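You operate a simulated robot arm through the tools that you are given. There is no shell and no other tool.

You are at the controls of a simulated robot arm. One attempt, no reset.

TASK
Put things in order on the top of the green table. At the end: the red clip from the top of the green table stands where the grey weight stood; the grey weight from the top of the green table stands where the green felt pad stood; the black sensor is on the brown carton (marked "HEDDLES"); the green felt pad stands where the black sensor stood; whatever was shut is shut again. Leave all else as you found it, and nothing knocked over.

The check looks at the end state, three seconds after you hand in, the way a careful person would. Anything else that was tipped, shoved, dropped, spilled or broken makes it a failure.

THE ROBOT
A 6-joint arm with a two-finger gripper, fixed in place. Base frame: the origin is at the foot of the arm, x ahead of it, y to its left, z up; the work surface is at about z = 0. Lengths are in mm, angles in degrees, forces in N, time in s.
With the tool pointing down near the work surface it reaches from about 180 to 480 mm from the base axis. Its first joint turns from -66.0 to 66.0 degrees. Payload 1.76 kg.
Tool frame: the origin (TCP) lies between the finger pads and is the grasp point; the fingertips stand 29 mm ahead of it; z points along the fingers, y is the line along which they close. Largest opening 82 mm; the body of the gripper starts 58 mm behind the TCP.
Orientation is told as [roll, pitch, yaw] about the base's x, y, z axes, in that order, counted from this pose: with the fingers straight down and closing along the base's y, the tool's x points along the base's -x, its y along +y and its z along -z.

THE INTERFACE
- The arm moves only by the tool drive_tool. Its argument "series" is a list of rows, each a list of 7 numbers: the turn, a rotation vector about the tool's x, y, z in degrees, then the shift along the tool's x, y, z in cm, then the gripper command, from -1 (fully open) to 1 (shut), values between in proportion. In form: [[rx, ry, rz, tx, ty, tz, jaw], ...]. A call has 1 to 20 rows; each row is the pose to reach, as a shift and turn from the pose commanded when the call began, along the tool's axes at that moment. A row lasts 0.2 s, in which the tool goes at most 50 mm and 8.6 degrees; a call with a longer step from one row to the next is refused whole, and so is a gripper value outside its range. Where a pose cannot be reached the arm comes as near as it can. A force on the tool above 40 N (or 10 N above the force at the start of the call, whichever is more), or a blocked arm, ends the call early, and 0.2 s more pass. Each finger halts on what it meets, pressing with about 31 N; the grip force reading is that of the motor and also rises with nothing between the fingers. The clock runs only during rows and for 0.2 s after the last one: add rows that repeat a pose to give the fingers time. The reply holds the time, the measured pose of the TCP, the force on the tool along the base axes, the opening and the grip force, in the units named above and with some noise, with the torque about the TCP (base axes, N m) and any sound that the robot's microphone picked up.
- Cameras (640 x 400 px; columns grow to the right, rows downward): "scene" is fixed at [63.1, 348.4, 408.4]; the picture's right is [-0.64, -0.77, 0.00], its down [-0.54, 0.45, -0.71] and it looks along [0.54, -0.45, -0.71] (base axes); focal length 214 px, centre (320, 200). "wrist" rides on the gripper at [79, 4, -90] in the tool frame; the picture's right is [-0.05, 1.00, 0.00], its down [-0.71, -0.04, -0.71] and it looks along [-0.71, -0.04, 0.71] (tool axes); focal length 256 px, centre (320, 200). There is no depth. A picture from a camera that has moved, and an enlarged one, comes with that camera's place and axes in the base frame and with its lens.
- capture(camera): a new picture of that camera. No time passes.
- inspect(camera, box): a new picture of the part [left, top, right, bottom] of that camera's present view, enlarged. No time passes.
- finish_job(): hands the job in; it is judged then, once.

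Nothing tells you positions but the pictures and the camera data. Unless the task says otherwise, let go and move clear before handing in.

The tools are called as name(argument=value, ...) on one line, values as JSON. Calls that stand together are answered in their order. drive_tool: Moves the arm, as the interface text tells. Its arguments: {"type":"object","properties":{"series":{"type":"array"}},"required":["series"]} The other tools are called the same way: capture (camera) takes a picture; inspect (camera, box) takes an enlarged picture of a part of a camera's view; finish_job () hands the job in.

At the start:

```text
time: 0.0
position: [267.5, 37.0, 260.8]
orientation: [0.0, 0.0, 0.0]
force: [-0.2, 0.3, 0.0]
torque: [0.0, -0.01, 0.03]
gripper_width: 81.9
grip_force: 0.0
```

scene: 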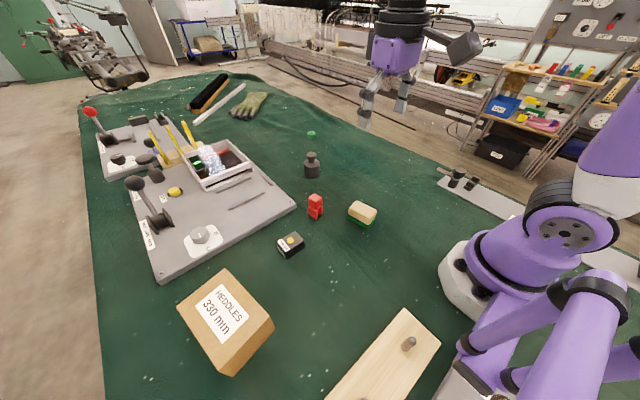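
wrist: 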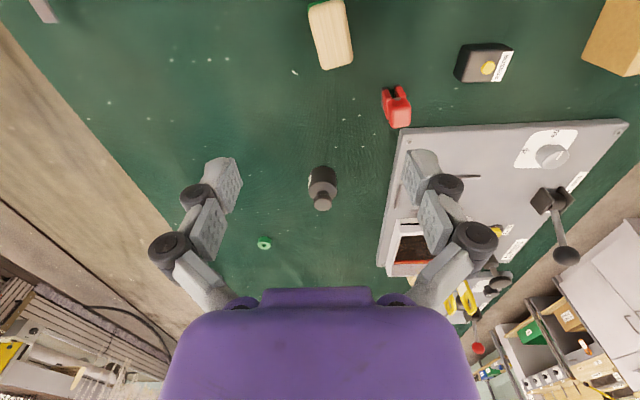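

I see a green table with a dark weight, a red clip, a black box with a yellow button, a wood-and-green block, a small green item and the HEDDLES carton. I'll look at each of these more closely before moving.

inspect(camera="scene", box=[260, 110, 400, 270])

inspect(camera="scene", box=[80, 60, 300, 200])

inspect(camera="scene", box=[140, 220, 340, 390])

inspect(camera="wrist", box=[230, 0, 640, 280])

```text
2.50 times, centred on (330, 190) of scene
camera zoom: at [63.1, 348.4, 408.4], right [-0.64, -0.77, 0.0], down [-0.54, 0.45, -0.71], along [0.54, -0.45, -0.71], focal length 536 px, centre (295, 225)
```

zoom: 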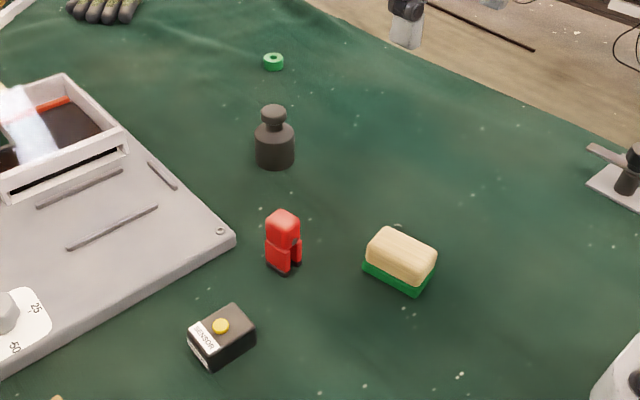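

```text
2.86 times, centred on (190, 130) of scene
camera zoom: at [63.1, 348.4, 408.4], right [-0.64, -0.77, 0.0], down [-0.54, 0.45, -0.71], along [0.54, -0.45, -0.71], focal length 613 px, centre (691, 400)
```

zoom: 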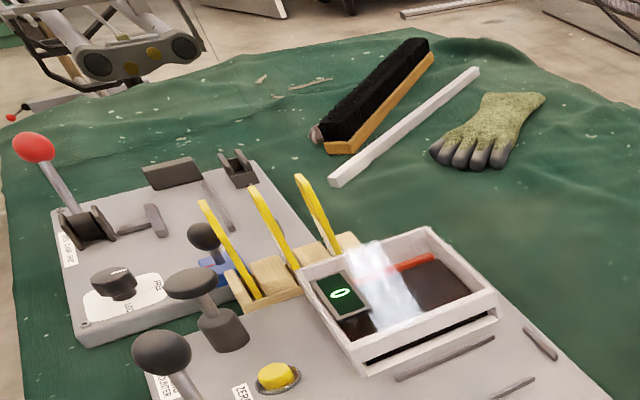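

```text
2.35 times, centred on (240, 305) of scene
camera zoom: at [63.1, 348.4, 408.4], right [-0.64, -0.77, 0.0], down [-0.54, 0.45, -0.71], along [0.54, -0.45, -0.71], focal length 505 px, centre (508, -47)
```

zoom: 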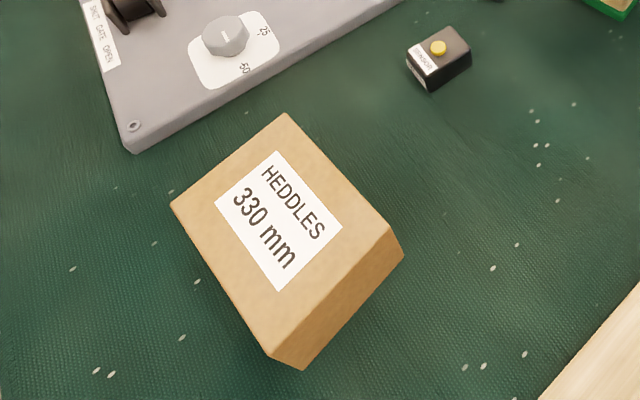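

```text
1.43 times, centred on (435, 140) of wrist
camera zoom: at [188.4, 41.8, 350.5], right [0.05, 1.0, 0.0], down [0.71, -0.04, 0.71], along [0.71, -0.04, -0.71], focal length 366 px, centre (156, 286)
```

zoom: 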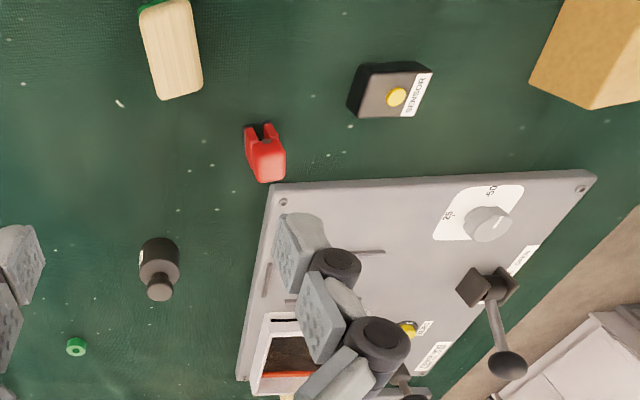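

I've found the main objects, but I'm not yet sure which one is the "green felt pad": the block with the green base or the small ring. I'll zoom in on both, and on the tray and the rest of the surroundings.

inspect(camera="scene", box=[296, 122, 328, 142])

inspect(camera="scene", box=[340, 190, 388, 238])

inspect(camera="wrist", box=[300, 0, 364, 80])

inspect(camera="wrist", box=[248, 230, 280, 255])

inspect(camera="scene", box=[175, 125, 265, 195])

inspect(camera="scene", box=[270, 185, 340, 265])

```text
16.00 times, centred on (312, 132) of scene
camera zoom: at [63.1, 348.4, 408.4], right [-0.64, -0.77, 0.0], down [-0.54, 0.45, -0.71], along [0.54, -0.45, -0.71], focal length 3432 px, centre (448, 1288)
```

zoom: 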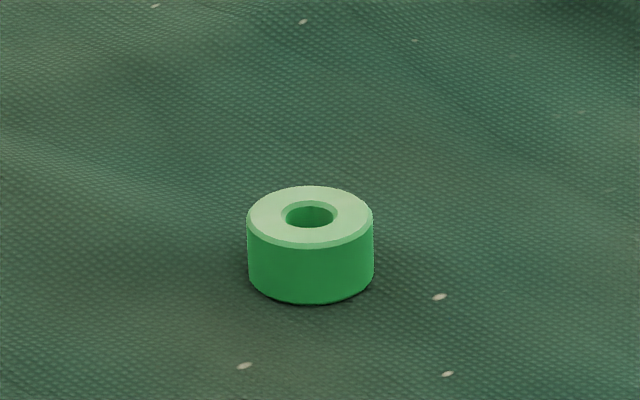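

```text
8.33 times, centred on (364, 214) of scene
camera zoom: at [63.1, 348.4, 408.4], right [-0.64, -0.77, 0.0], down [-0.54, 0.45, -0.71], along [0.54, -0.45, -0.71], focal length 1787 px, centre (-47, 83)
```

zoom: 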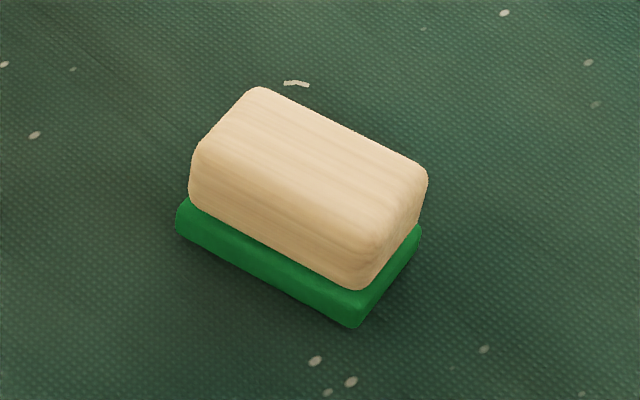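

```text
5.00 times, centred on (332, 40) of wrist
camera zoom: at [188.4, 41.8, 350.5], right [0.05, 1.0, 0.0], down [0.71, -0.04, 0.71], along [0.71, -0.04, -0.71], focal length 1280 px, centre (260, 1000)
```

zoom: 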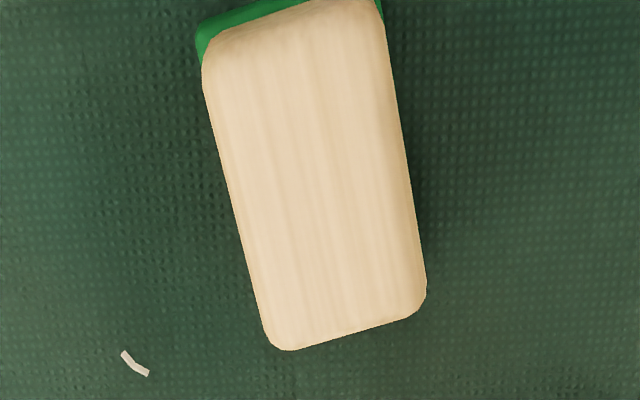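

```text
16.00 times, centred on (264, 242) of wrist
camera zoom: at [188.4, 41.8, 350.5], right [0.05, 1.0, 0.0], down [0.71, -0.04, 0.71], along [0.71, -0.04, -0.71], focal length 4096 px, centre (1216, -480)
```

zoom: 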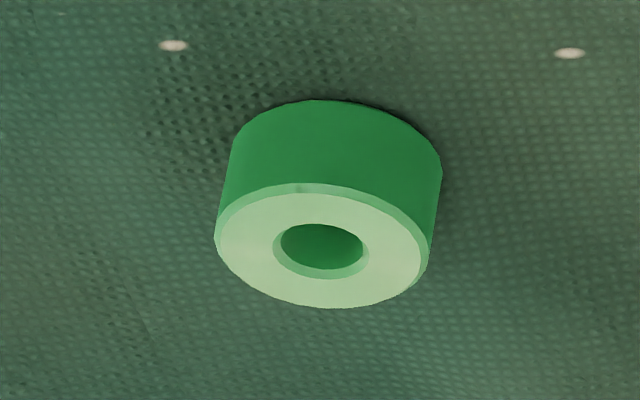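

```text
5.71 times, centred on (220, 160) of scene
camera zoom: at [63.1, 348.4, 408.4], right [-0.64, -0.77, 0.0], down [-0.54, 0.45, -0.71], along [0.54, -0.45, -0.71], focal length 1226 px, centre (891, 429)
```

zoom: 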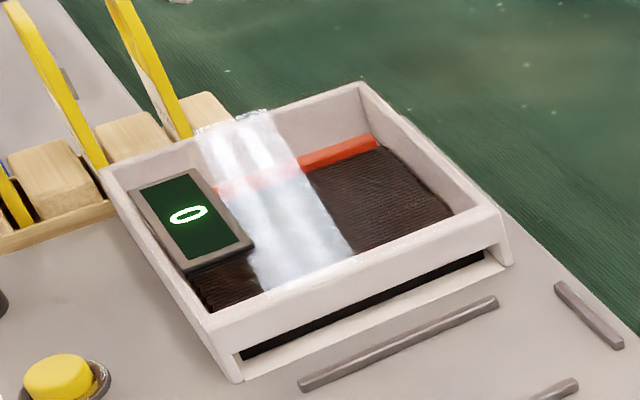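

```text
5.00 times, centred on (305, 225) of scene
camera zoom: at [63.1, 348.4, 408.4], right [-0.64, -0.77, 0.0], down [-0.54, 0.45, -0.71], along [0.54, -0.45, -0.71], focal length 1072 px, centre (395, 75)
```

zoom: 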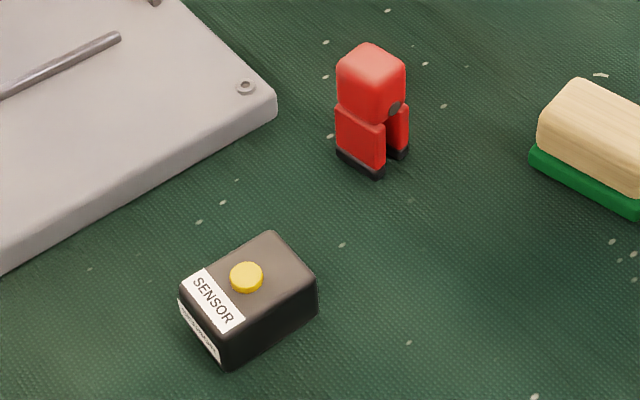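

I take the wood-backed block with the green felt underside to be the "green felt pad", since the small ring is a smooth spacer. Rough positions are weight (478, 30), clip (343, 133) and a carton top about 60 mm high centred near (242, 391). I'll pull back and lower the arm in free air to measure the sensor, pad and clip better.

drive_tool(series=[[0, 0, 0, 2.2, 2.8, 2.0, -1], [0, 0, 0, 4.5, 5.6, 4.0, -1], [0, 0, 0, 6.7, 8.3, 6.0, -1], [0, 0, 0, 6.7, 8.3, 6.0, -1]])

capture(camera="wrist")

capture(camera="scene")

```text
time: 1.0
position: [201.0, 123.8, 200.7]
orientation: [0.0, 0.0, 0.0]
force: [-0.2, -0.1, 0.6]
torque: [-0.02, -0.01, -0.01]
gripper_width: 81.9
grip_force: 0.0
```

```text
taken
camera wrist: at [122.0, 127.7, 290.4], right [0.05, 1.0, 0.0], down [0.71, -0.04, 0.71], along [0.71, -0.04, -0.71], focal length 256 px, centre (320, 200)
```

wrist: 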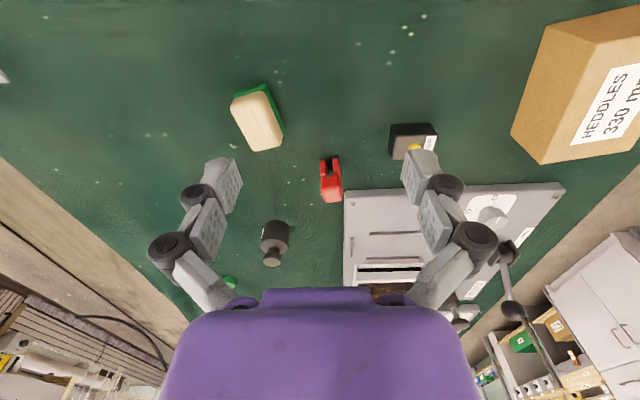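

```text
taken
```

scene: 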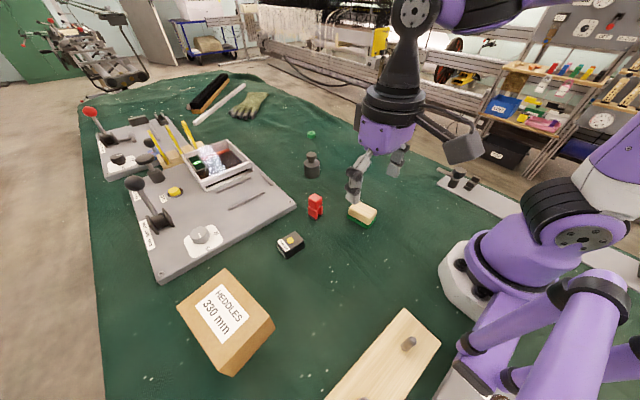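

inspect(camera="wrist", box=[220, 70, 360, 220])

inspect(camera="wrist", box=[370, 100, 450, 180])

inspect(camera="wrist", box=[490, 0, 640, 180])

inspect(camera="scene", box=[270, 225, 310, 265])

```text
2.67 times, centred on (290, 145) of wrist
camera zoom: at [122.0, 127.7, 290.4], right [0.05, 1.0, 0.0], down [0.71, -0.04, 0.71], along [0.71, -0.04, -0.71], focal length 683 px, centre (400, 347)
```

zoom: 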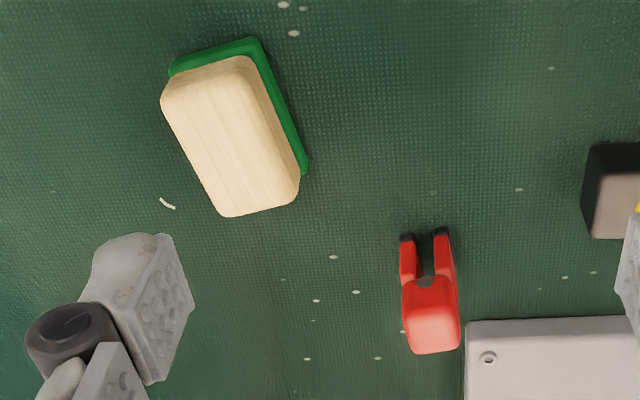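

```text
5.00 times, centred on (410, 140) of wrist
camera zoom: at [122.0, 127.7, 290.4], right [0.05, 1.0, 0.0], down [0.71, -0.04, 0.71], along [0.71, -0.04, -0.71], focal length 1280 px, centre (-130, 500)
```

zoom: 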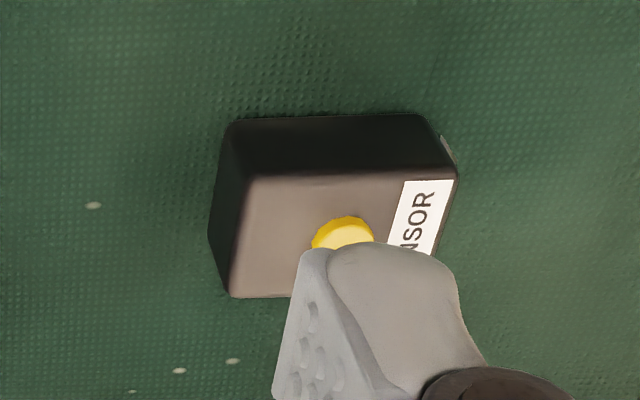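

```text
2.22 times, centred on (565, 90) of wrist
camera zoom: at [122.0, 127.7, 290.4], right [0.05, 1.0, 0.0], down [0.71, -0.04, 0.71], along [0.71, -0.04, -0.71], focal length 569 px, centre (-224, 444)
```

zoom: 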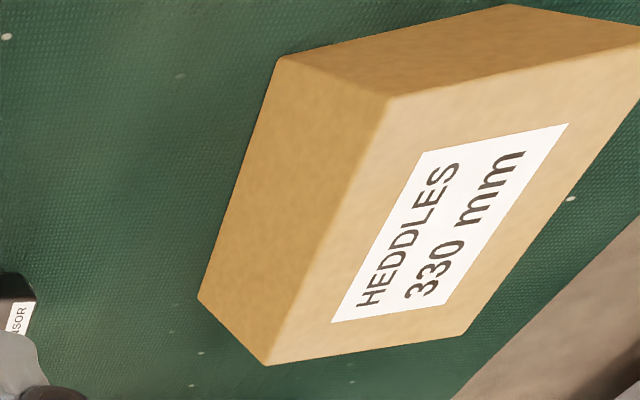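

```text
10.00 times, centred on (290, 245) of scene
camera zoom: at [63.0, 348.4, 408.4], right [-0.64, -0.77, 0.0], down [-0.54, 0.45, -0.71], along [0.54, -0.45, -0.71], focal length 2145 px, centre (620, -250)
```

zoom: 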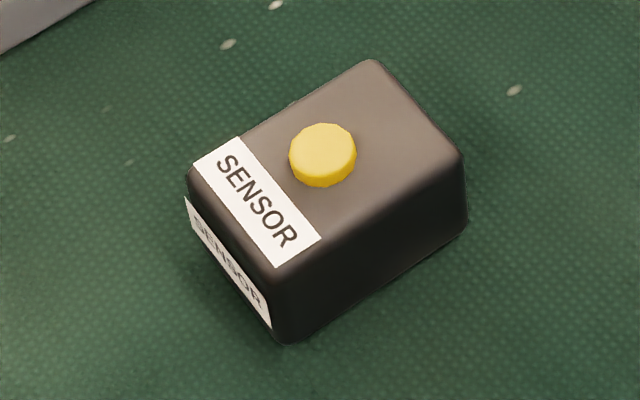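

The sensor looks to be centred near (300, 231), about 35 × 47 × 29 mm and square to the axes. The pad is near (265, 49), turned about 12°. I'll recheck the pose reading with a still row and start moving above the sensor.

drive_tool(series=[[0, 0, 0, 0, 0, 0, -1], [0, 0, 0, 0, 0, 0, -1]])

```text
time: 1.6
position: [201.6, 121.6, 200.8]
orientation: [0.1, 0.0, 0.0]
force: [0.0, 0.0, 0.3]
torque: [0.02, -0.01, 0.0]
gripper_width: 82.1
grip_force: 0.2
```

The reading is within a millimetre or two of the commanded pose. Next I'll move above the sensor at z≈120.

drive_tool(series=[[0, 0, 0, -2.5, 2.8, 1.5, -1], [0, 0, 0, -5, 5.6, 3.5, -1], [0, 0, 0, -7.5, 8.4, 5.5, -1], [0, 0, 0, -9.9, 11.0, 7.5, -1], [0, 0, 0, -9.9, 11.0, 7.5, -1], [0, 0, 0, -9.9, 11.0, 7.5, -1]])

capture(camera="wrist")

inspect(camera="scene", box=[220, 120, 380, 280])

```text
time: 3.0
position: [298.4, 231.2, 124.0]
orientation: [0.0, 0.0, 0.0]
force: [0.1, -0.1, 0.6]
torque: [0.02, 0.02, 0.02]
gripper_width: 81.9
grip_force: 0.1
```

```text
taken
camera wrist: at [220.5, 236.2, 214.6], right [0.05, 1.0, 0.0], down [0.71, -0.04, 0.71], along [0.71, -0.04, -0.71], focal length 256 px, centre (320, 200)
```

wrist: 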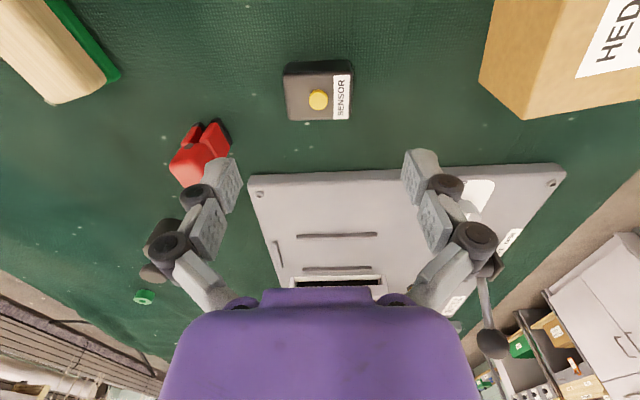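

```text
2.50 times, centred on (300, 200) of scene
camera zoom: at [63.1, 348.4, 408.4], right [-0.64, -0.77, 0.0], down [-0.54, 0.45, -0.71], along [0.54, -0.45, -0.71], focal length 536 px, centre (370, 200)
```

zoom: 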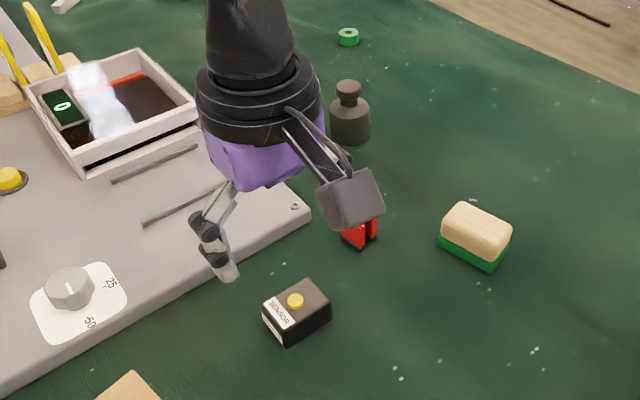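

The sensor is centred at about (300, 231), with the fingers straddling it along y. Next I'll go straight down to z≈34, which puts the fingertips about 5 mm up, and then close.

drive_tool(series=[[0, 0, 0, 0, -0.1, 3.0, -1], [0, 0, 0, 0, -0.1, 6.0, -1], [0, 0, 0, 0, -0.1, 8.0, -1], [0, 0, 0, 0, -0.1, 9.0, -1], [0, 0, 0, 0, -0.1, 9.0, -1]])

capture(camera="wrist")

inspect(camera="scene", box=[240, 160, 360, 280])

```text
time: 4.2
position: [300.5, 228.5, 33.5]
orientation: [-0.1, 0.0, 0.1]
force: [-0.1, 0.5, 0.4]
torque: [0.01, -0.01, -0.02]
gripper_width: 82.0
grip_force: 0.0
```

```text
taken
camera wrist: at [220.8, 233.3, 124.0], right [0.05, 1.0, 0.0], down [0.71, -0.04, 0.71], along [0.71, -0.04, -0.71], focal length 256 px, centre (320, 200)
```

wrist: 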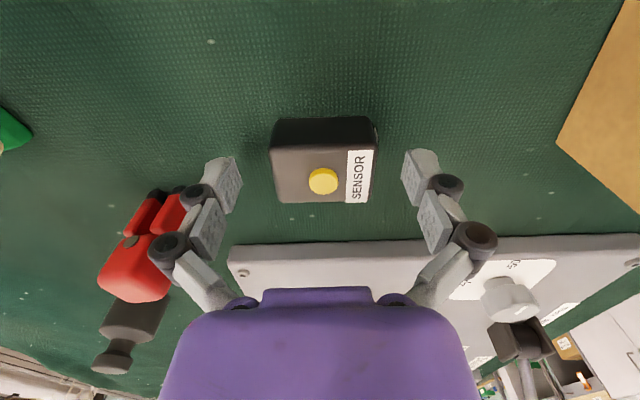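

```text
3.33 times, centred on (300, 220) of scene
camera zoom: at [63.1, 348.4, 408.4], right [-0.64, -0.77, 0.0], down [-0.54, 0.45, -0.71], along [0.54, -0.45, -0.71], focal length 715 px, centre (387, 133)
```

zoom: 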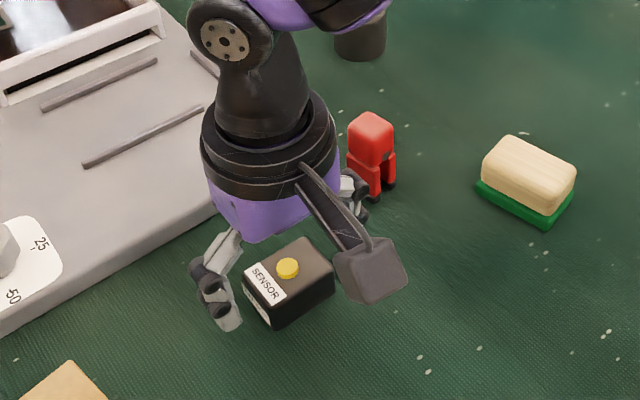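

The fingers are centred on the sensor. Next I'll close on it and lift a little to check the grip.

drive_tool(series=[[0, 0, 0, 0, 0, 0, 1], [0, 0, 0, 0, 0, 0, 1], [0, 0, 0, 0, 0, 0, 1], [0, 0, 0, 0, 0, -2, 1], [0, 0, 0, 0, 0, -5, 1], [0, 0, 0, 0, 0, -9, 1], [0, 0, 0, 0, 0, -9, 1]])

capture(camera="wrist")

capture(camera="scene")

```text
time: 5.8
position: [298.8, 228.0, 124.6]
orientation: [-0.1, 0.1, 0.0]
force: [0.6, -0.5, -0.7]
torque: [0.01, -0.01, 0.05]
gripper_width: 49.1
grip_force: 31.3
```

```text
taken
camera wrist: at [220.5, 233.0, 213.6], right [0.05, 1.0, 0.0], down [0.71, -0.04, 0.71], along [0.71, -0.04, -0.71], focal length 256 px, centre (320, 200)
```

wrist: 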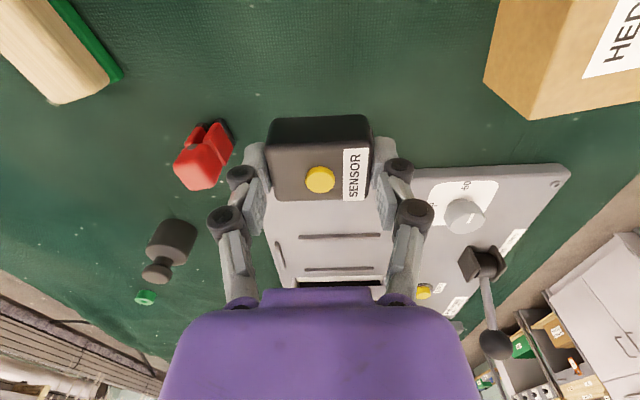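

```text
taken
```

scene: 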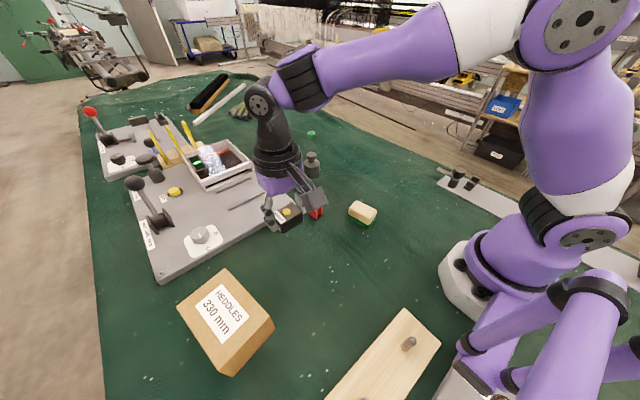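

The sensor is gripped at 49 mm and lifted. Next I'll carry it high over to the carton centre near (242, 389).

drive_tool(series=[[0, 0, 0, 0, 0, -3, 1], [0, 0, 0, 1.2, 3.2, -3.5, 1], [0, 0, 0, 2.4, 6.4, -3.5, 1], [0, 0, 0, 3.6, 9.6, -3.5, 1], [0, 0, 0, 4.8, 12.8, -3.5, 1], [0, 0, 0, 5.75, 16.0, -3.5, 1], [0, 0, 0, 5.75, 16.0, -3.5, 1], [0, 0, 0, 5.75, 16.0, -3.5, 1]])

capture(camera="wrist")

capture(camera="scene")

```text
time: 7.6
position: [241.1, 389.1, 161.4]
orientation: [0.0, 0.0, 0.1]
force: [-0.5, 0.2, -0.4]
torque: [0.02, 0.01, -0.03]
gripper_width: 49.0
grip_force: 30.7
```

```text
taken
camera wrist: at [162.6, 393.8, 251.4], right [0.05, 1.0, 0.0], down [0.71, -0.04, 0.71], along [0.71, -0.04, -0.71], focal length 256 px, centre (320, 200)
```

wrist: 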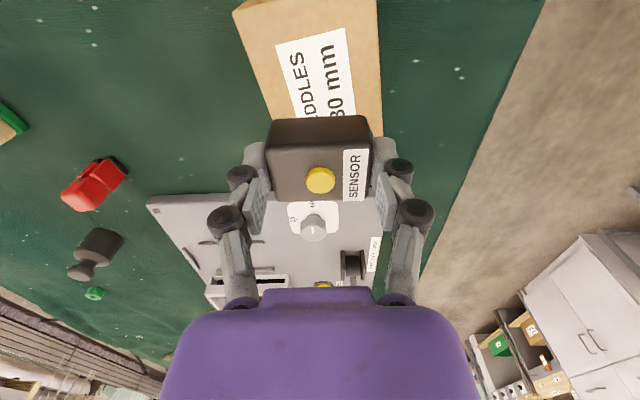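

```text
taken
```

scene: 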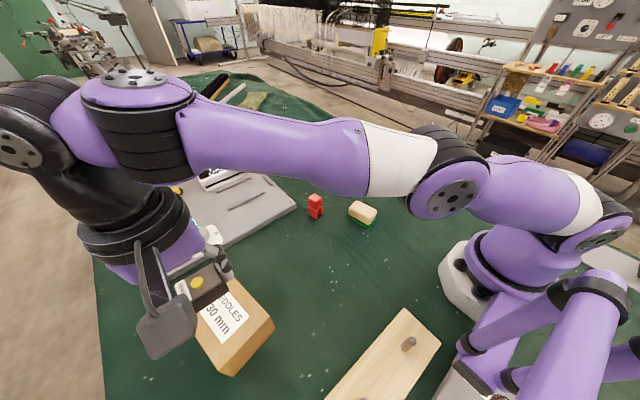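

The sensor is over the middle of the carton, whose top is at about z = 61. I'll come down most of the way and then feel for contact.

drive_tool(series=[[0, 0, 0, 0, 0, 2.5, 1], [0, 0, 0, 0, 0, 5, 1], [0, 0, 0, 0, 0, 6.0, 1], [0, 0, 0, 0, 0, 6.2, 1], [0, 0, 0, 0, 0, 6.2, 1]])

capture(camera="scene")

inspect(camera="scene", box=[140, 220, 290, 390])

```text
time: 8.8
position: [241.3, 389.4, 99.2]
orientation: [0.1, -0.1, -0.1]
force: [-2.6, -3.1, 17.1]
torque: [-0.1, 0.02, 0.01]
gripper_width: 49.2
grip_force: 31.5
```

```text
taken
```

scene: 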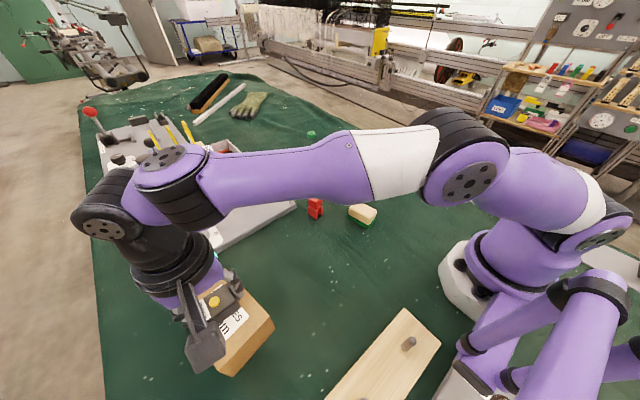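

```text
2.35 times, centred on (215, 305) of scene
camera zoom: at [63.0, 348.3, 408.4], right [-0.64, -0.77, 0.0], down [-0.54, 0.45, -0.71], along [0.54, -0.45, -0.71], focal length 505 px, centre (567, -47)
```

zoom: 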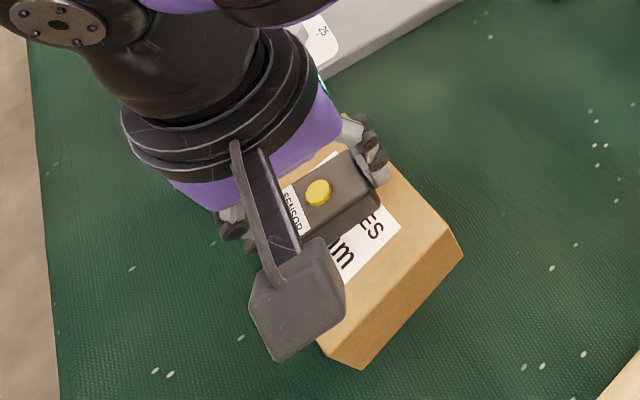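

The sensor is resting on the carton, with 17 N upward. I'll ease off 1.5 mm, open, and rise straight up.

drive_tool(series=[[0, 0, 0, 0, 0, -0.15, 1], [0, 0, 0, 0, 0, -0.15, 0.2], [0, 0, 0, 0, 0, -0.15, -0.4], [0, 0, 0, 0, 0, -0.15, -0.6], [0, 0, 0, 0, 0, -0.15, -0.6], [0, 0, 0, 0, 0, -3, -0.6], [0, 0, 0, 0, 0, -7, -0.6], [0, 0, 0, 0, 0, -9, -0.6], [0, 0, 0, 0, 0, -9, -0.6]])

capture(camera="wrist")

capture(camera="scene")

```text
time: 10.8
position: [238.1, 381.6, 186.5]
orientation: [-0.1, 0.0, 0.0]
force: [0.0, 0.0, 0.6]
torque: [-0.02, 0.0, -0.03]
gripper_width: 65.6
grip_force: 0.1
out of reach, approached as far as the arm can: row 8, 9
```

```text
taken
camera wrist: at [158.9, 387.5, 276.4], right [0.05, 1.0, 0.0], down [0.71, -0.04, 0.71], along [0.71, -0.04, -0.71], focal length 256 px, centre (320, 200)
```

wrist: 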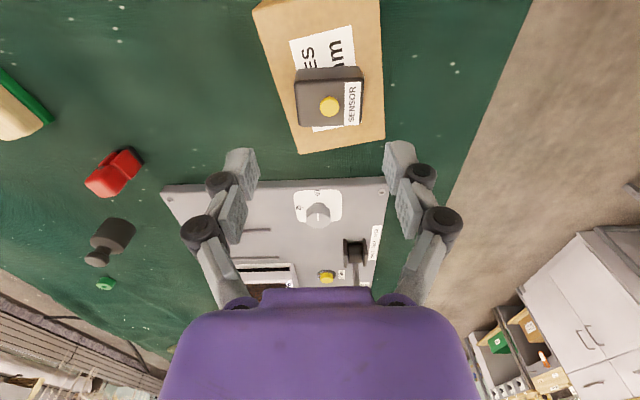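

```text
taken
```

scene: 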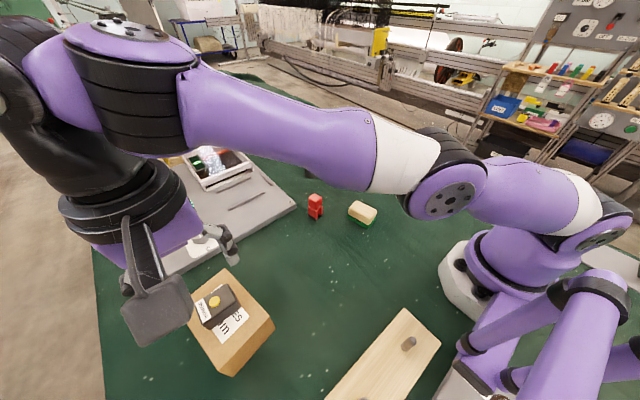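

The sensor is sitting squarely on the carton. Next I'll fly over to above the felt pad near (265, 49), turning the tool 12° to match it.

drive_tool(series=[[0, 0, 0, 0, -3, 0.5, -0.6], [0, 0, 0, 0, -7, 1, -1], [0, 0, 0, -0.3, -11, 1.5, -1], [0, 0, 0, -0.6, -15, 2, -1], [0, 0, 0, -1.0, -19, 2.5, -1], [0, 0, 0, -1.4, -23, 3, -1], [0, 0, -4, -1.8, -27, 3.5, -1], [0, 0, -8, -2.2, -31, 4, -1], [0, 0, -12, -2.4, -34, 4.5, -1], [0, 0, -12, -2.4, -34, 5.5, -1], [0, 0, -12, -2.4, -34, 5.5, -1]])

capture(camera="wrist")

inspect(camera="scene", box=[150, 240, 300, 390])

```text
time: 13.2
position: [261.6, 42.1, 133.7]
orientation: [0.0, 0.0, 12.0]
force: [-0.1, -1.0, -0.1]
torque: [0.0, 0.0, -0.01]
gripper_width: 81.9
grip_force: 0.0
```

```text
taken
camera wrist: at [183.1, 30.4, 222.6], right [-0.16, 0.99, 0.0], down [0.7, 0.11, 0.71], along [0.7, 0.11, -0.71], focal length 256 px, centre (320, 200)
```

wrist: 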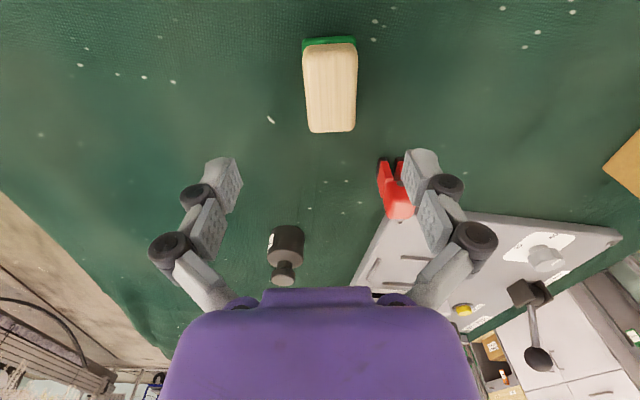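

```text
2.67 times, centred on (225, 315) of scene
camera zoom: at [63.1, 348.4, 408.4], right [-0.64, -0.77, 0.0], down [-0.54, 0.45, -0.71], along [0.54, -0.45, -0.71], focal length 572 px, centre (573, -107)
```

zoom: 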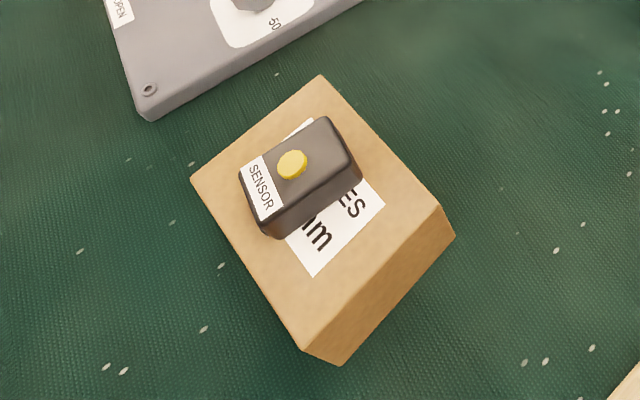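

The carton hasn't moved and the sensor is secure on it. The pad is centred near (262.5, 50) with its long axis at about 12°. I'll correct by about 7 mm, go partway down and look at its profile before gripping.

drive_tool(series=[[0, 0, 0, -0.27, 0.67, 2, -1], [0, 0, 0, -0.27, 0.67, 4.5, -1], [0, 0, 0, -0.27, 0.67, 4.5, -1]])

capture(camera="wrist")

inspect(camera="scene", box=[320, 160, 420, 250])

```text
time: 14.0
position: [262.2, 49.3, 87.7]
orientation: [0.0, 0.1, 11.9]
force: [-0.2, -0.1, 0.0]
torque: [0.02, 0.0, -0.03]
gripper_width: 81.9
grip_force: 0.0
```

```text
taken
camera wrist: at [184.7, 37.2, 176.4], right [-0.16, 0.99, 0.0], down [0.7, 0.11, 0.71], along [0.7, 0.11, -0.71], focal length 256 px, centre (320, 200)
```

wrist: 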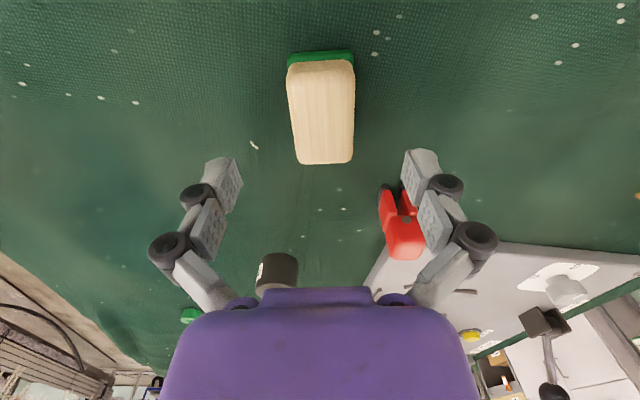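

```text
4.44 times, centred on (370, 205) of scene
camera zoom: at [63.1, 348.4, 408.4], right [-0.64, -0.77, 0.0], down [-0.54, 0.45, -0.71], along [0.54, -0.45, -0.71], focal length 953 px, centre (98, 178)
```

zoom: 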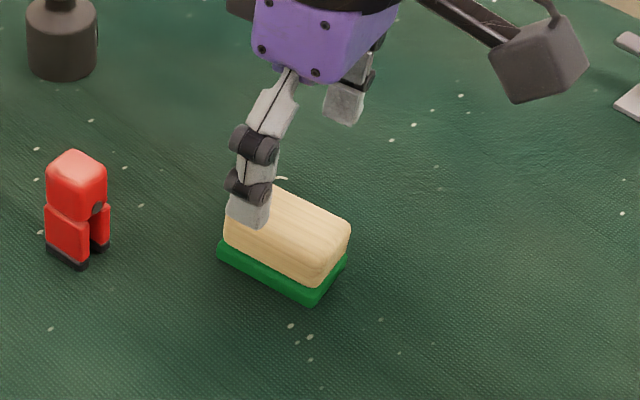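

The pad is centred between the fingers and lined up with them. Next I'll go down to TCP z≈39, tips about 10 mm up against the wood, then grip and lift.

drive_tool(series=[[0, 0, 0, 0, 0, 2.5, -1], [0, 0, 0, 0, 0, 4.2, -1], [0, 0, 0, 0, 0, 4.7, -1], [0, 0, 0, 0, 0, 4.7, -1], [0, 0, 0, 0, 0, 4.7, 1], [0, 0, 0, 0, 0, 4.7, 1], [0, 0, 0, 0, 0, 4.7, 1], [0, 0, 0, 0, 0, 4.7, 1]])

capture(camera="wrist")

inspect(camera="scene", box=[320, 160, 420, 250])

```text
time: 15.8
position: [263.5, 50.2, 39.6]
orientation: [-0.1, -0.1, 12.0]
force: [1.5, 5.2, 11.6]
torque: [0.34, -0.18, 0.0]
gripper_width: 38.9
grip_force: 31.4
```

```text
taken
camera wrist: at [185.5, 38.8, 129.5], right [-0.16, 0.99, 0.0], down [0.7, 0.11, 0.71], along [0.7, 0.11, -0.71], focal length 256 px, centre (320, 200)
```

wrist: 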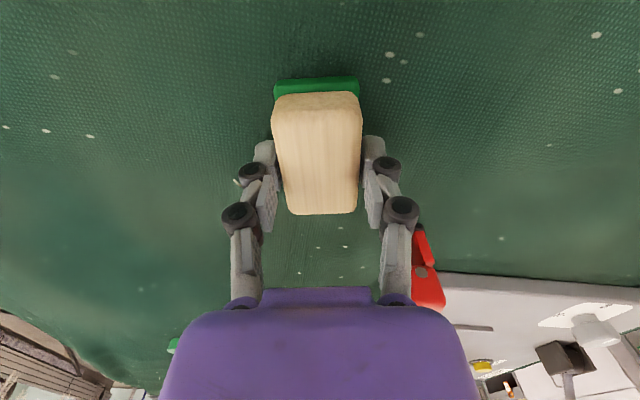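

```text
4.44 times, centred on (370, 205) of scene
camera zoom: at [63.0, 348.4, 408.4], right [-0.64, -0.77, 0.0], down [-0.54, 0.45, -0.71], along [0.54, -0.45, -0.71], focal length 953 px, centre (98, 178)
```

zoom: 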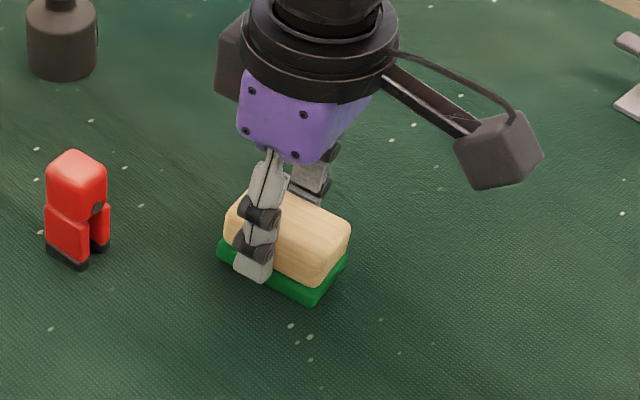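

The pad is gripped at 39 mm. The original pad centre is about (263, 50), which I'll use for the weight. Next I'll lift it 90 mm and carry it to the sensor's old spot at (300, 231).

drive_tool(series=[[0, 0, 0, 0, 0, -1, 1], [0, 0, 0, 0, 0, -4, 1], [0, 0, 0, 0, 0, -8, 1], [0, 0, 0, -1.4, 3.2, -9, 1], [0, 0, 0, -2.8, 6.4, -9, 1], [0, 0, 0, -4.2, 9.6, -9, 1], [0, 0, 0, -5.6, 12.8, -9, 1], [0, 0, 0, -7.33, 16.9, -9, 1], [0, 0, 0, -7.33, 16.9, -9, 1], [0, 0, 0, -7.33, 16.9, -9, 1]])

capture(camera="wrist")

capture(camera="scene")

```text
time: 18.0
position: [301.8, 227.1, 127.8]
orientation: [0.0, -0.1, 12.1]
force: [-0.5, 0.5, -0.2]
torque: [0.02, 0.01, -0.01]
gripper_width: 39.3
grip_force: 30.6
```

```text
taken
camera wrist: at [224.0, 216.3, 218.6], right [-0.16, 0.99, 0.0], down [0.7, 0.11, 0.71], along [0.7, 0.11, -0.71], focal length 256 px, centre (320, 200)
```

wrist: 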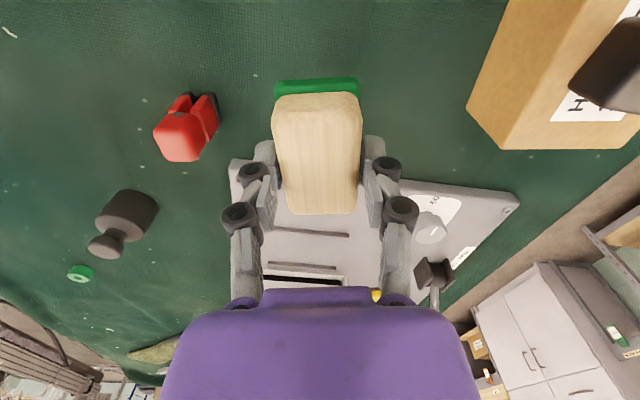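

```text
taken
```

scene: 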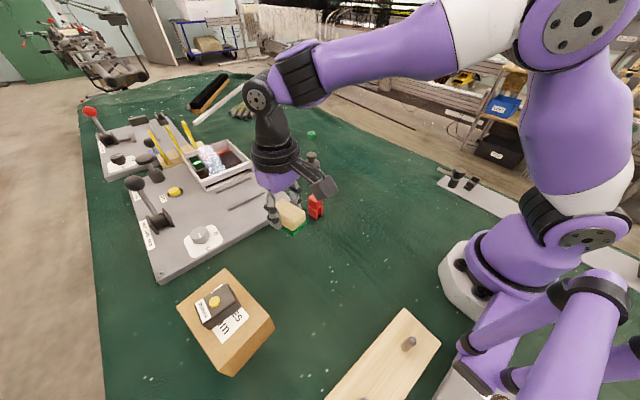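

The pad is above the sensor's old spot, so I'll correct by 2–3 mm and lower it. The release height should be about z = 39.5.

drive_tool(series=[[0, 0, 0, 0.15, 0.26, 3, 1], [0, 0, 0, 0.15, 0.26, 6, 1], [0, 0, 0, 0.15, 0.26, 8, 1], [0, 0, 0, 0.15, 0.26, 8.6, 1], [0, 0, 0, 0.15, 0.26, 8.8, 1], [0, 0, 0, 0.15, 0.26, 8.8, 1]])

capture(camera="wrist")

inspect(camera="scene", box=[240, 180, 340, 270])

```text
time: 19.4
position: [299.5, 233.3, 40.9]
orientation: [0.0, 0.0, 12.0]
force: [0.6, -0.1, -0.4]
torque: [-0.02, 0.02, -0.02]
gripper_width: 39.0
grip_force: 31.1
```

```text
taken
camera wrist: at [220.3, 220.7, 131.3], right [-0.16, 0.99, 0.0], down [0.7, 0.11, 0.71], along [0.7, 0.11, -0.71], focal length 256 px, centre (320, 200)
```

wrist: 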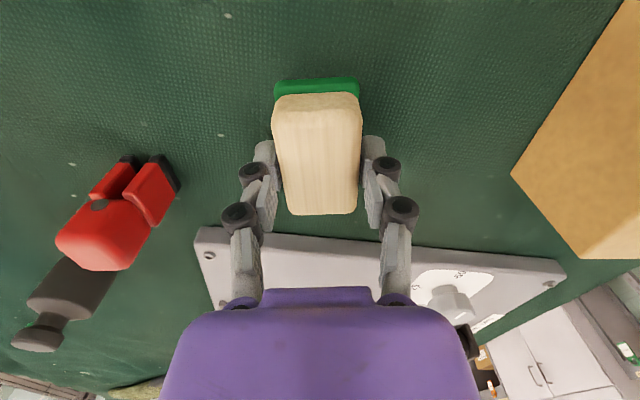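

```text
4.44 times, centred on (290, 225) of scene
camera zoom: at [63.1, 348.4, 408.4], right [-0.64, -0.77, 0.0], down [-0.54, 0.45, -0.71], along [0.54, -0.45, -0.71], focal length 953 px, centre (453, 89)
```

zoom: 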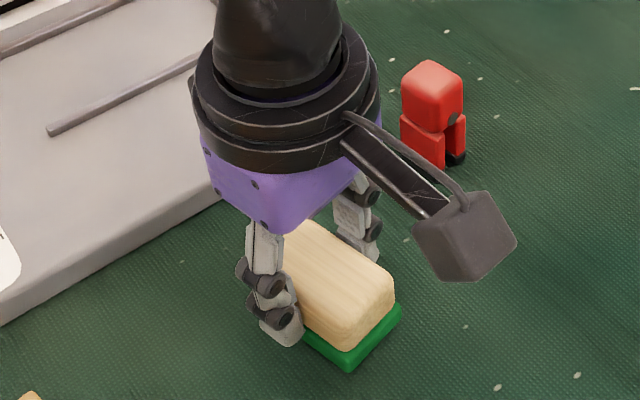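

Not touching yet, at z≈41. I'll nudge it by about 2 mm to centre it, lower it until it touches, then release.

drive_tool(series=[[0, 0, 0, -0.1, -0.15, 0, 1], [0, 0, 0, -0.1, -0.15, 0.1, 1], [0, 0, 0, -0.1, -0.15, 0.15, 1], [0, 0, 0, -0.1, -0.15, 0.15, 1]])

```text
time: 20.4
position: [299.6, 230.2, 40.5]
orientation: [0.0, -0.1, 12.1]
force: [0.0, -0.4, 1.4]
torque: [-0.01, -0.05, 0.02]
gripper_width: 39.1
grip_force: 31.4
```

It's just about touching. I'll go down another 1 mm, release, and rise straight up.

drive_tool(series=[[0, 0, 0, 0, 0, 0.1, 1], [0, 0, 0, 0, 0, 0.1, 0.4], [0, 0, 0, 0, 0, 0.1, -0.2], [0, 0, 0, 0, 0, 0.1, -0.6], [0, 0, 0, 0, 0, 0.1, -0.6], [0, 0, 0, 0, 0, -3, -0.6], [0, 0, 0, 0, 0, -7, -0.6], [0, 0, 0, 0, 0, -10, -0.6], [0, 0, 0, 0, 0, -10, -0.6]])

capture(camera="wrist")

capture(camera="scene")

```text
time: 22.4
position: [298.2, 231.1, 141.3]
orientation: [-0.1, 0.0, 12.0]
force: [0.1, -1.1, -0.2]
torque: [0.04, -0.01, -0.02]
gripper_width: 65.5
grip_force: 0.1
```

```text
taken
camera wrist: at [220.4, 219.7, 231.3], right [-0.16, 0.99, 0.0], down [0.7, 0.11, 0.71], along [0.7, 0.11, -0.71], focal length 256 px, centre (320, 200)
```

wrist: 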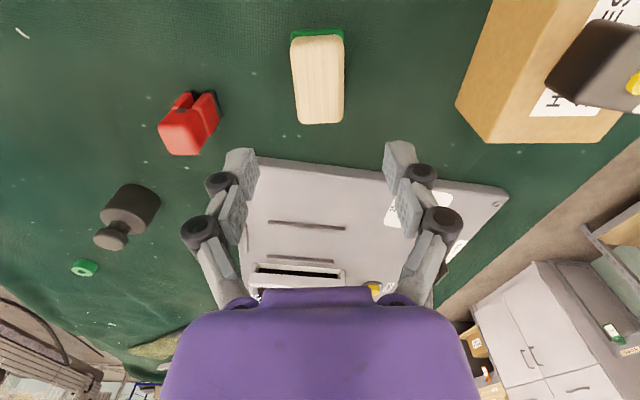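

```text
taken
```

scene: 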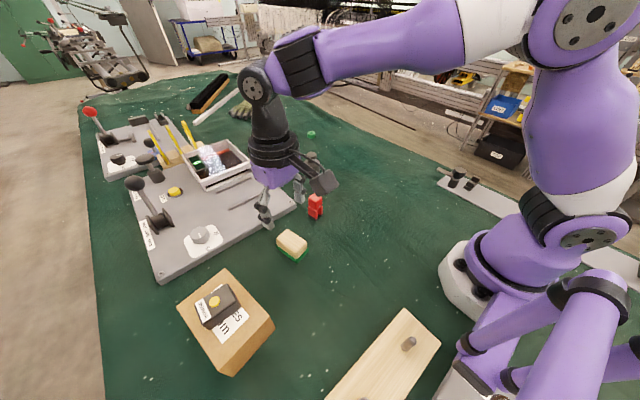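

The pad is standing where the sensor was. Next I'll move toward the weight at about (478, 30), staying high, to look at it up close.

drive_tool(series=[[0, 0, 0, 0.2, -3.4, -1, -0.6], [0, 0, 2, 0.4, -6.8, -1, -1], [0, 0, 4, 0.6, -10.2, -1, -1], [0, 0, 7, 0.8, -13.6, -1, -1], [0, 0, 10, 1.0, -17, -1, -1], [0, 0, 12, 1.15, -20.3, -1, -1], [0, 0, 12, 1.15, -20.3, -1, -1], [0, 0, 12, 1.15, -20.3, -1, -1]])

capture(camera="wrist")

inspect(camera="scene", box=[230, 180, 350, 290])

```text
time: 24.2
position: [331.9, 29.2, 148.1]
orientation: [0.0, 0.0, -0.1]
force: [-0.1, -0.8, 0.3]
torque: [0.0, 0.0, -0.01]
gripper_width: 81.9
grip_force: 0.1
```

```text
taken
camera wrist: at [252.6, 34.5, 238.1], right [0.05, 1.0, 0.0], down [0.71, -0.04, 0.71], along [0.71, -0.04, -0.71], focal length 256 px, centre (320, 200)
```

wrist: 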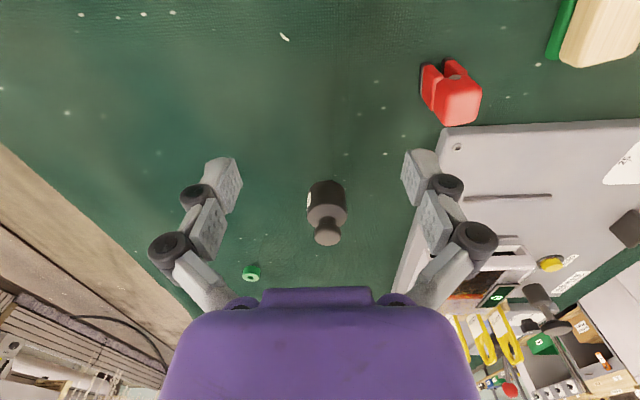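

```text
3.64 times, centred on (290, 235) of scene
camera zoom: at [63.1, 348.4, 408.4], right [-0.64, -0.77, 0.0], down [-0.54, 0.45, -0.71], along [0.54, -0.45, -0.71], focal length 780 px, centre (429, 73)
```

zoom: 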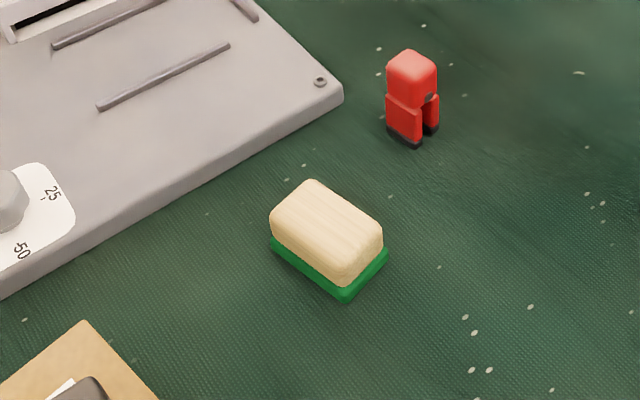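

inspect(camera="wrist", box=[280, 160, 380, 260])

inspect(camera="scene", box=[280, 130, 345, 195])

inspect(camera="wrist", box=[400, 40, 500, 140])

```text
4.00 times, centred on (330, 210) of wrist
camera zoom: at [252.6, 34.5, 238.1], right [0.05, 1.0, 0.0], down [0.71, -0.04, 0.71], along [0.71, -0.04, -0.71], focal length 1024 px, centre (280, 160)
```

zoom: 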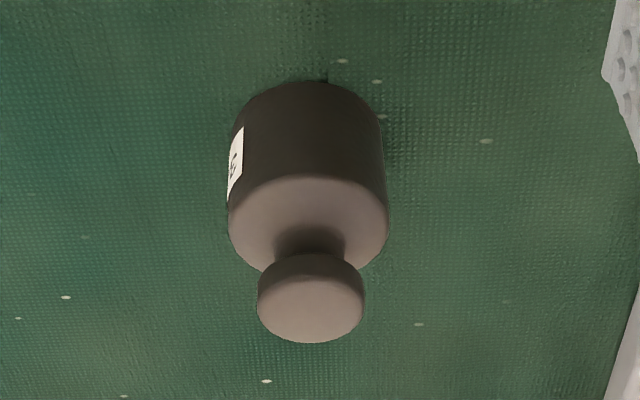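

```text
6.15 times, centred on (312, 162) of scene
camera zoom: at [63.1, 348.4, 408.4], right [-0.64, -0.77, 0.0], down [-0.54, 0.45, -0.71], along [0.54, -0.45, -0.71], focal length 1320 px, centre (366, 431)
```

zoom: 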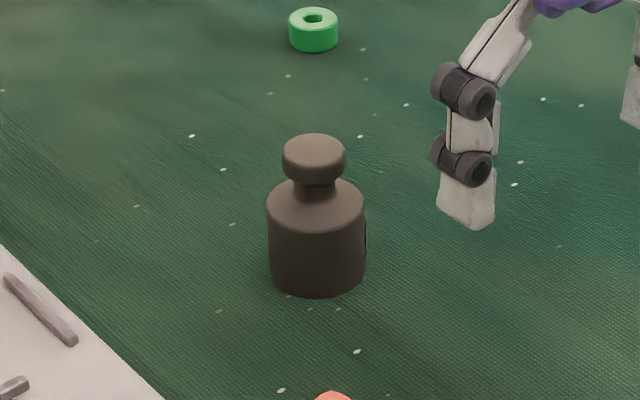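

```text
4.00 times, centred on (450, 90) of wrist
camera zoom: at [252.6, 34.5, 238.1], right [0.05, 1.0, 0.0], down [0.71, -0.04, 0.71], along [0.71, -0.04, -0.71], focal length 1024 px, centre (-200, 640)
```

zoom: 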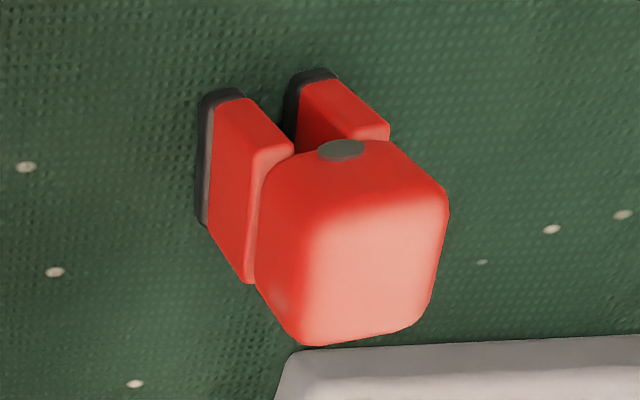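

The weight is at about (478.7, 32.4), 48 mm across and 79 mm tall. It's at the edge of the reach with the tool vertical, so I'll tilt the fingers outward 15° for this grasp. I'll hover above it and check.

drive_tool(series=[[0, -5, 0, -2, 0, 0, -1], [0, -10, 0, -5, 0.1, 0, -1], [0, -15, 0, -8, 0.19, 0, -1], [0, -15, 0, -11, 0.19, 0.5, -1], [0, -15, 0, -14.3, 0.19, 1.5, -1], [0, -15, 0, -14.3, 0.19, 2.3, -1], [0, -15, 0, -14.3, 0.19, 2.3, -1]])

capture(camera="wrist")

inspect(camera="scene", box=[250, 100, 380, 210])

```text
time: 25.8
position: [472.7, 32.3, 125.1]
orientation: [-0.1, -15.1, -0.1]
force: [0.0, 1.2, -0.7]
torque: [0.0, -0.02, 0.02]
gripper_width: 81.9
grip_force: 0.1
```

```text
taken
camera wrist: at [374.0, 36.9, 191.1], right [0.05, 1.0, 0.01], down [0.5, -0.04, 0.87], along [0.87, -0.04, -0.5], focal length 256 px, centre (320, 200)
```

wrist: 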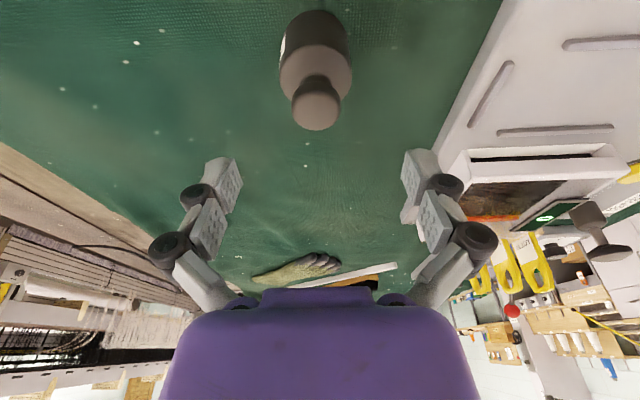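

```text
3.64 times, centred on (315, 155) of scene
camera zoom: at [63.1, 348.4, 408.4], right [-0.64, -0.77, 0.0], down [-0.54, 0.45, -0.71], along [0.54, -0.45, -0.71], focal length 780 px, centre (338, 364)
```

zoom: 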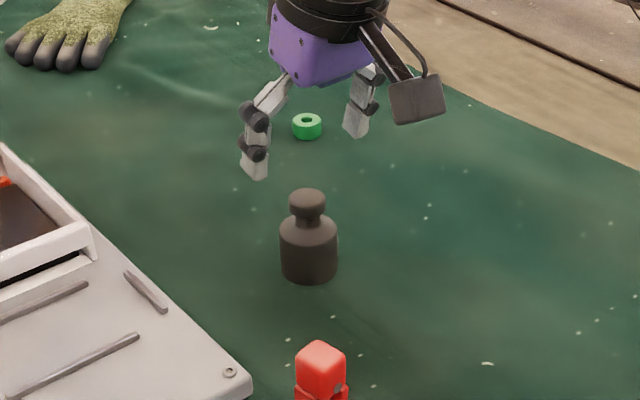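

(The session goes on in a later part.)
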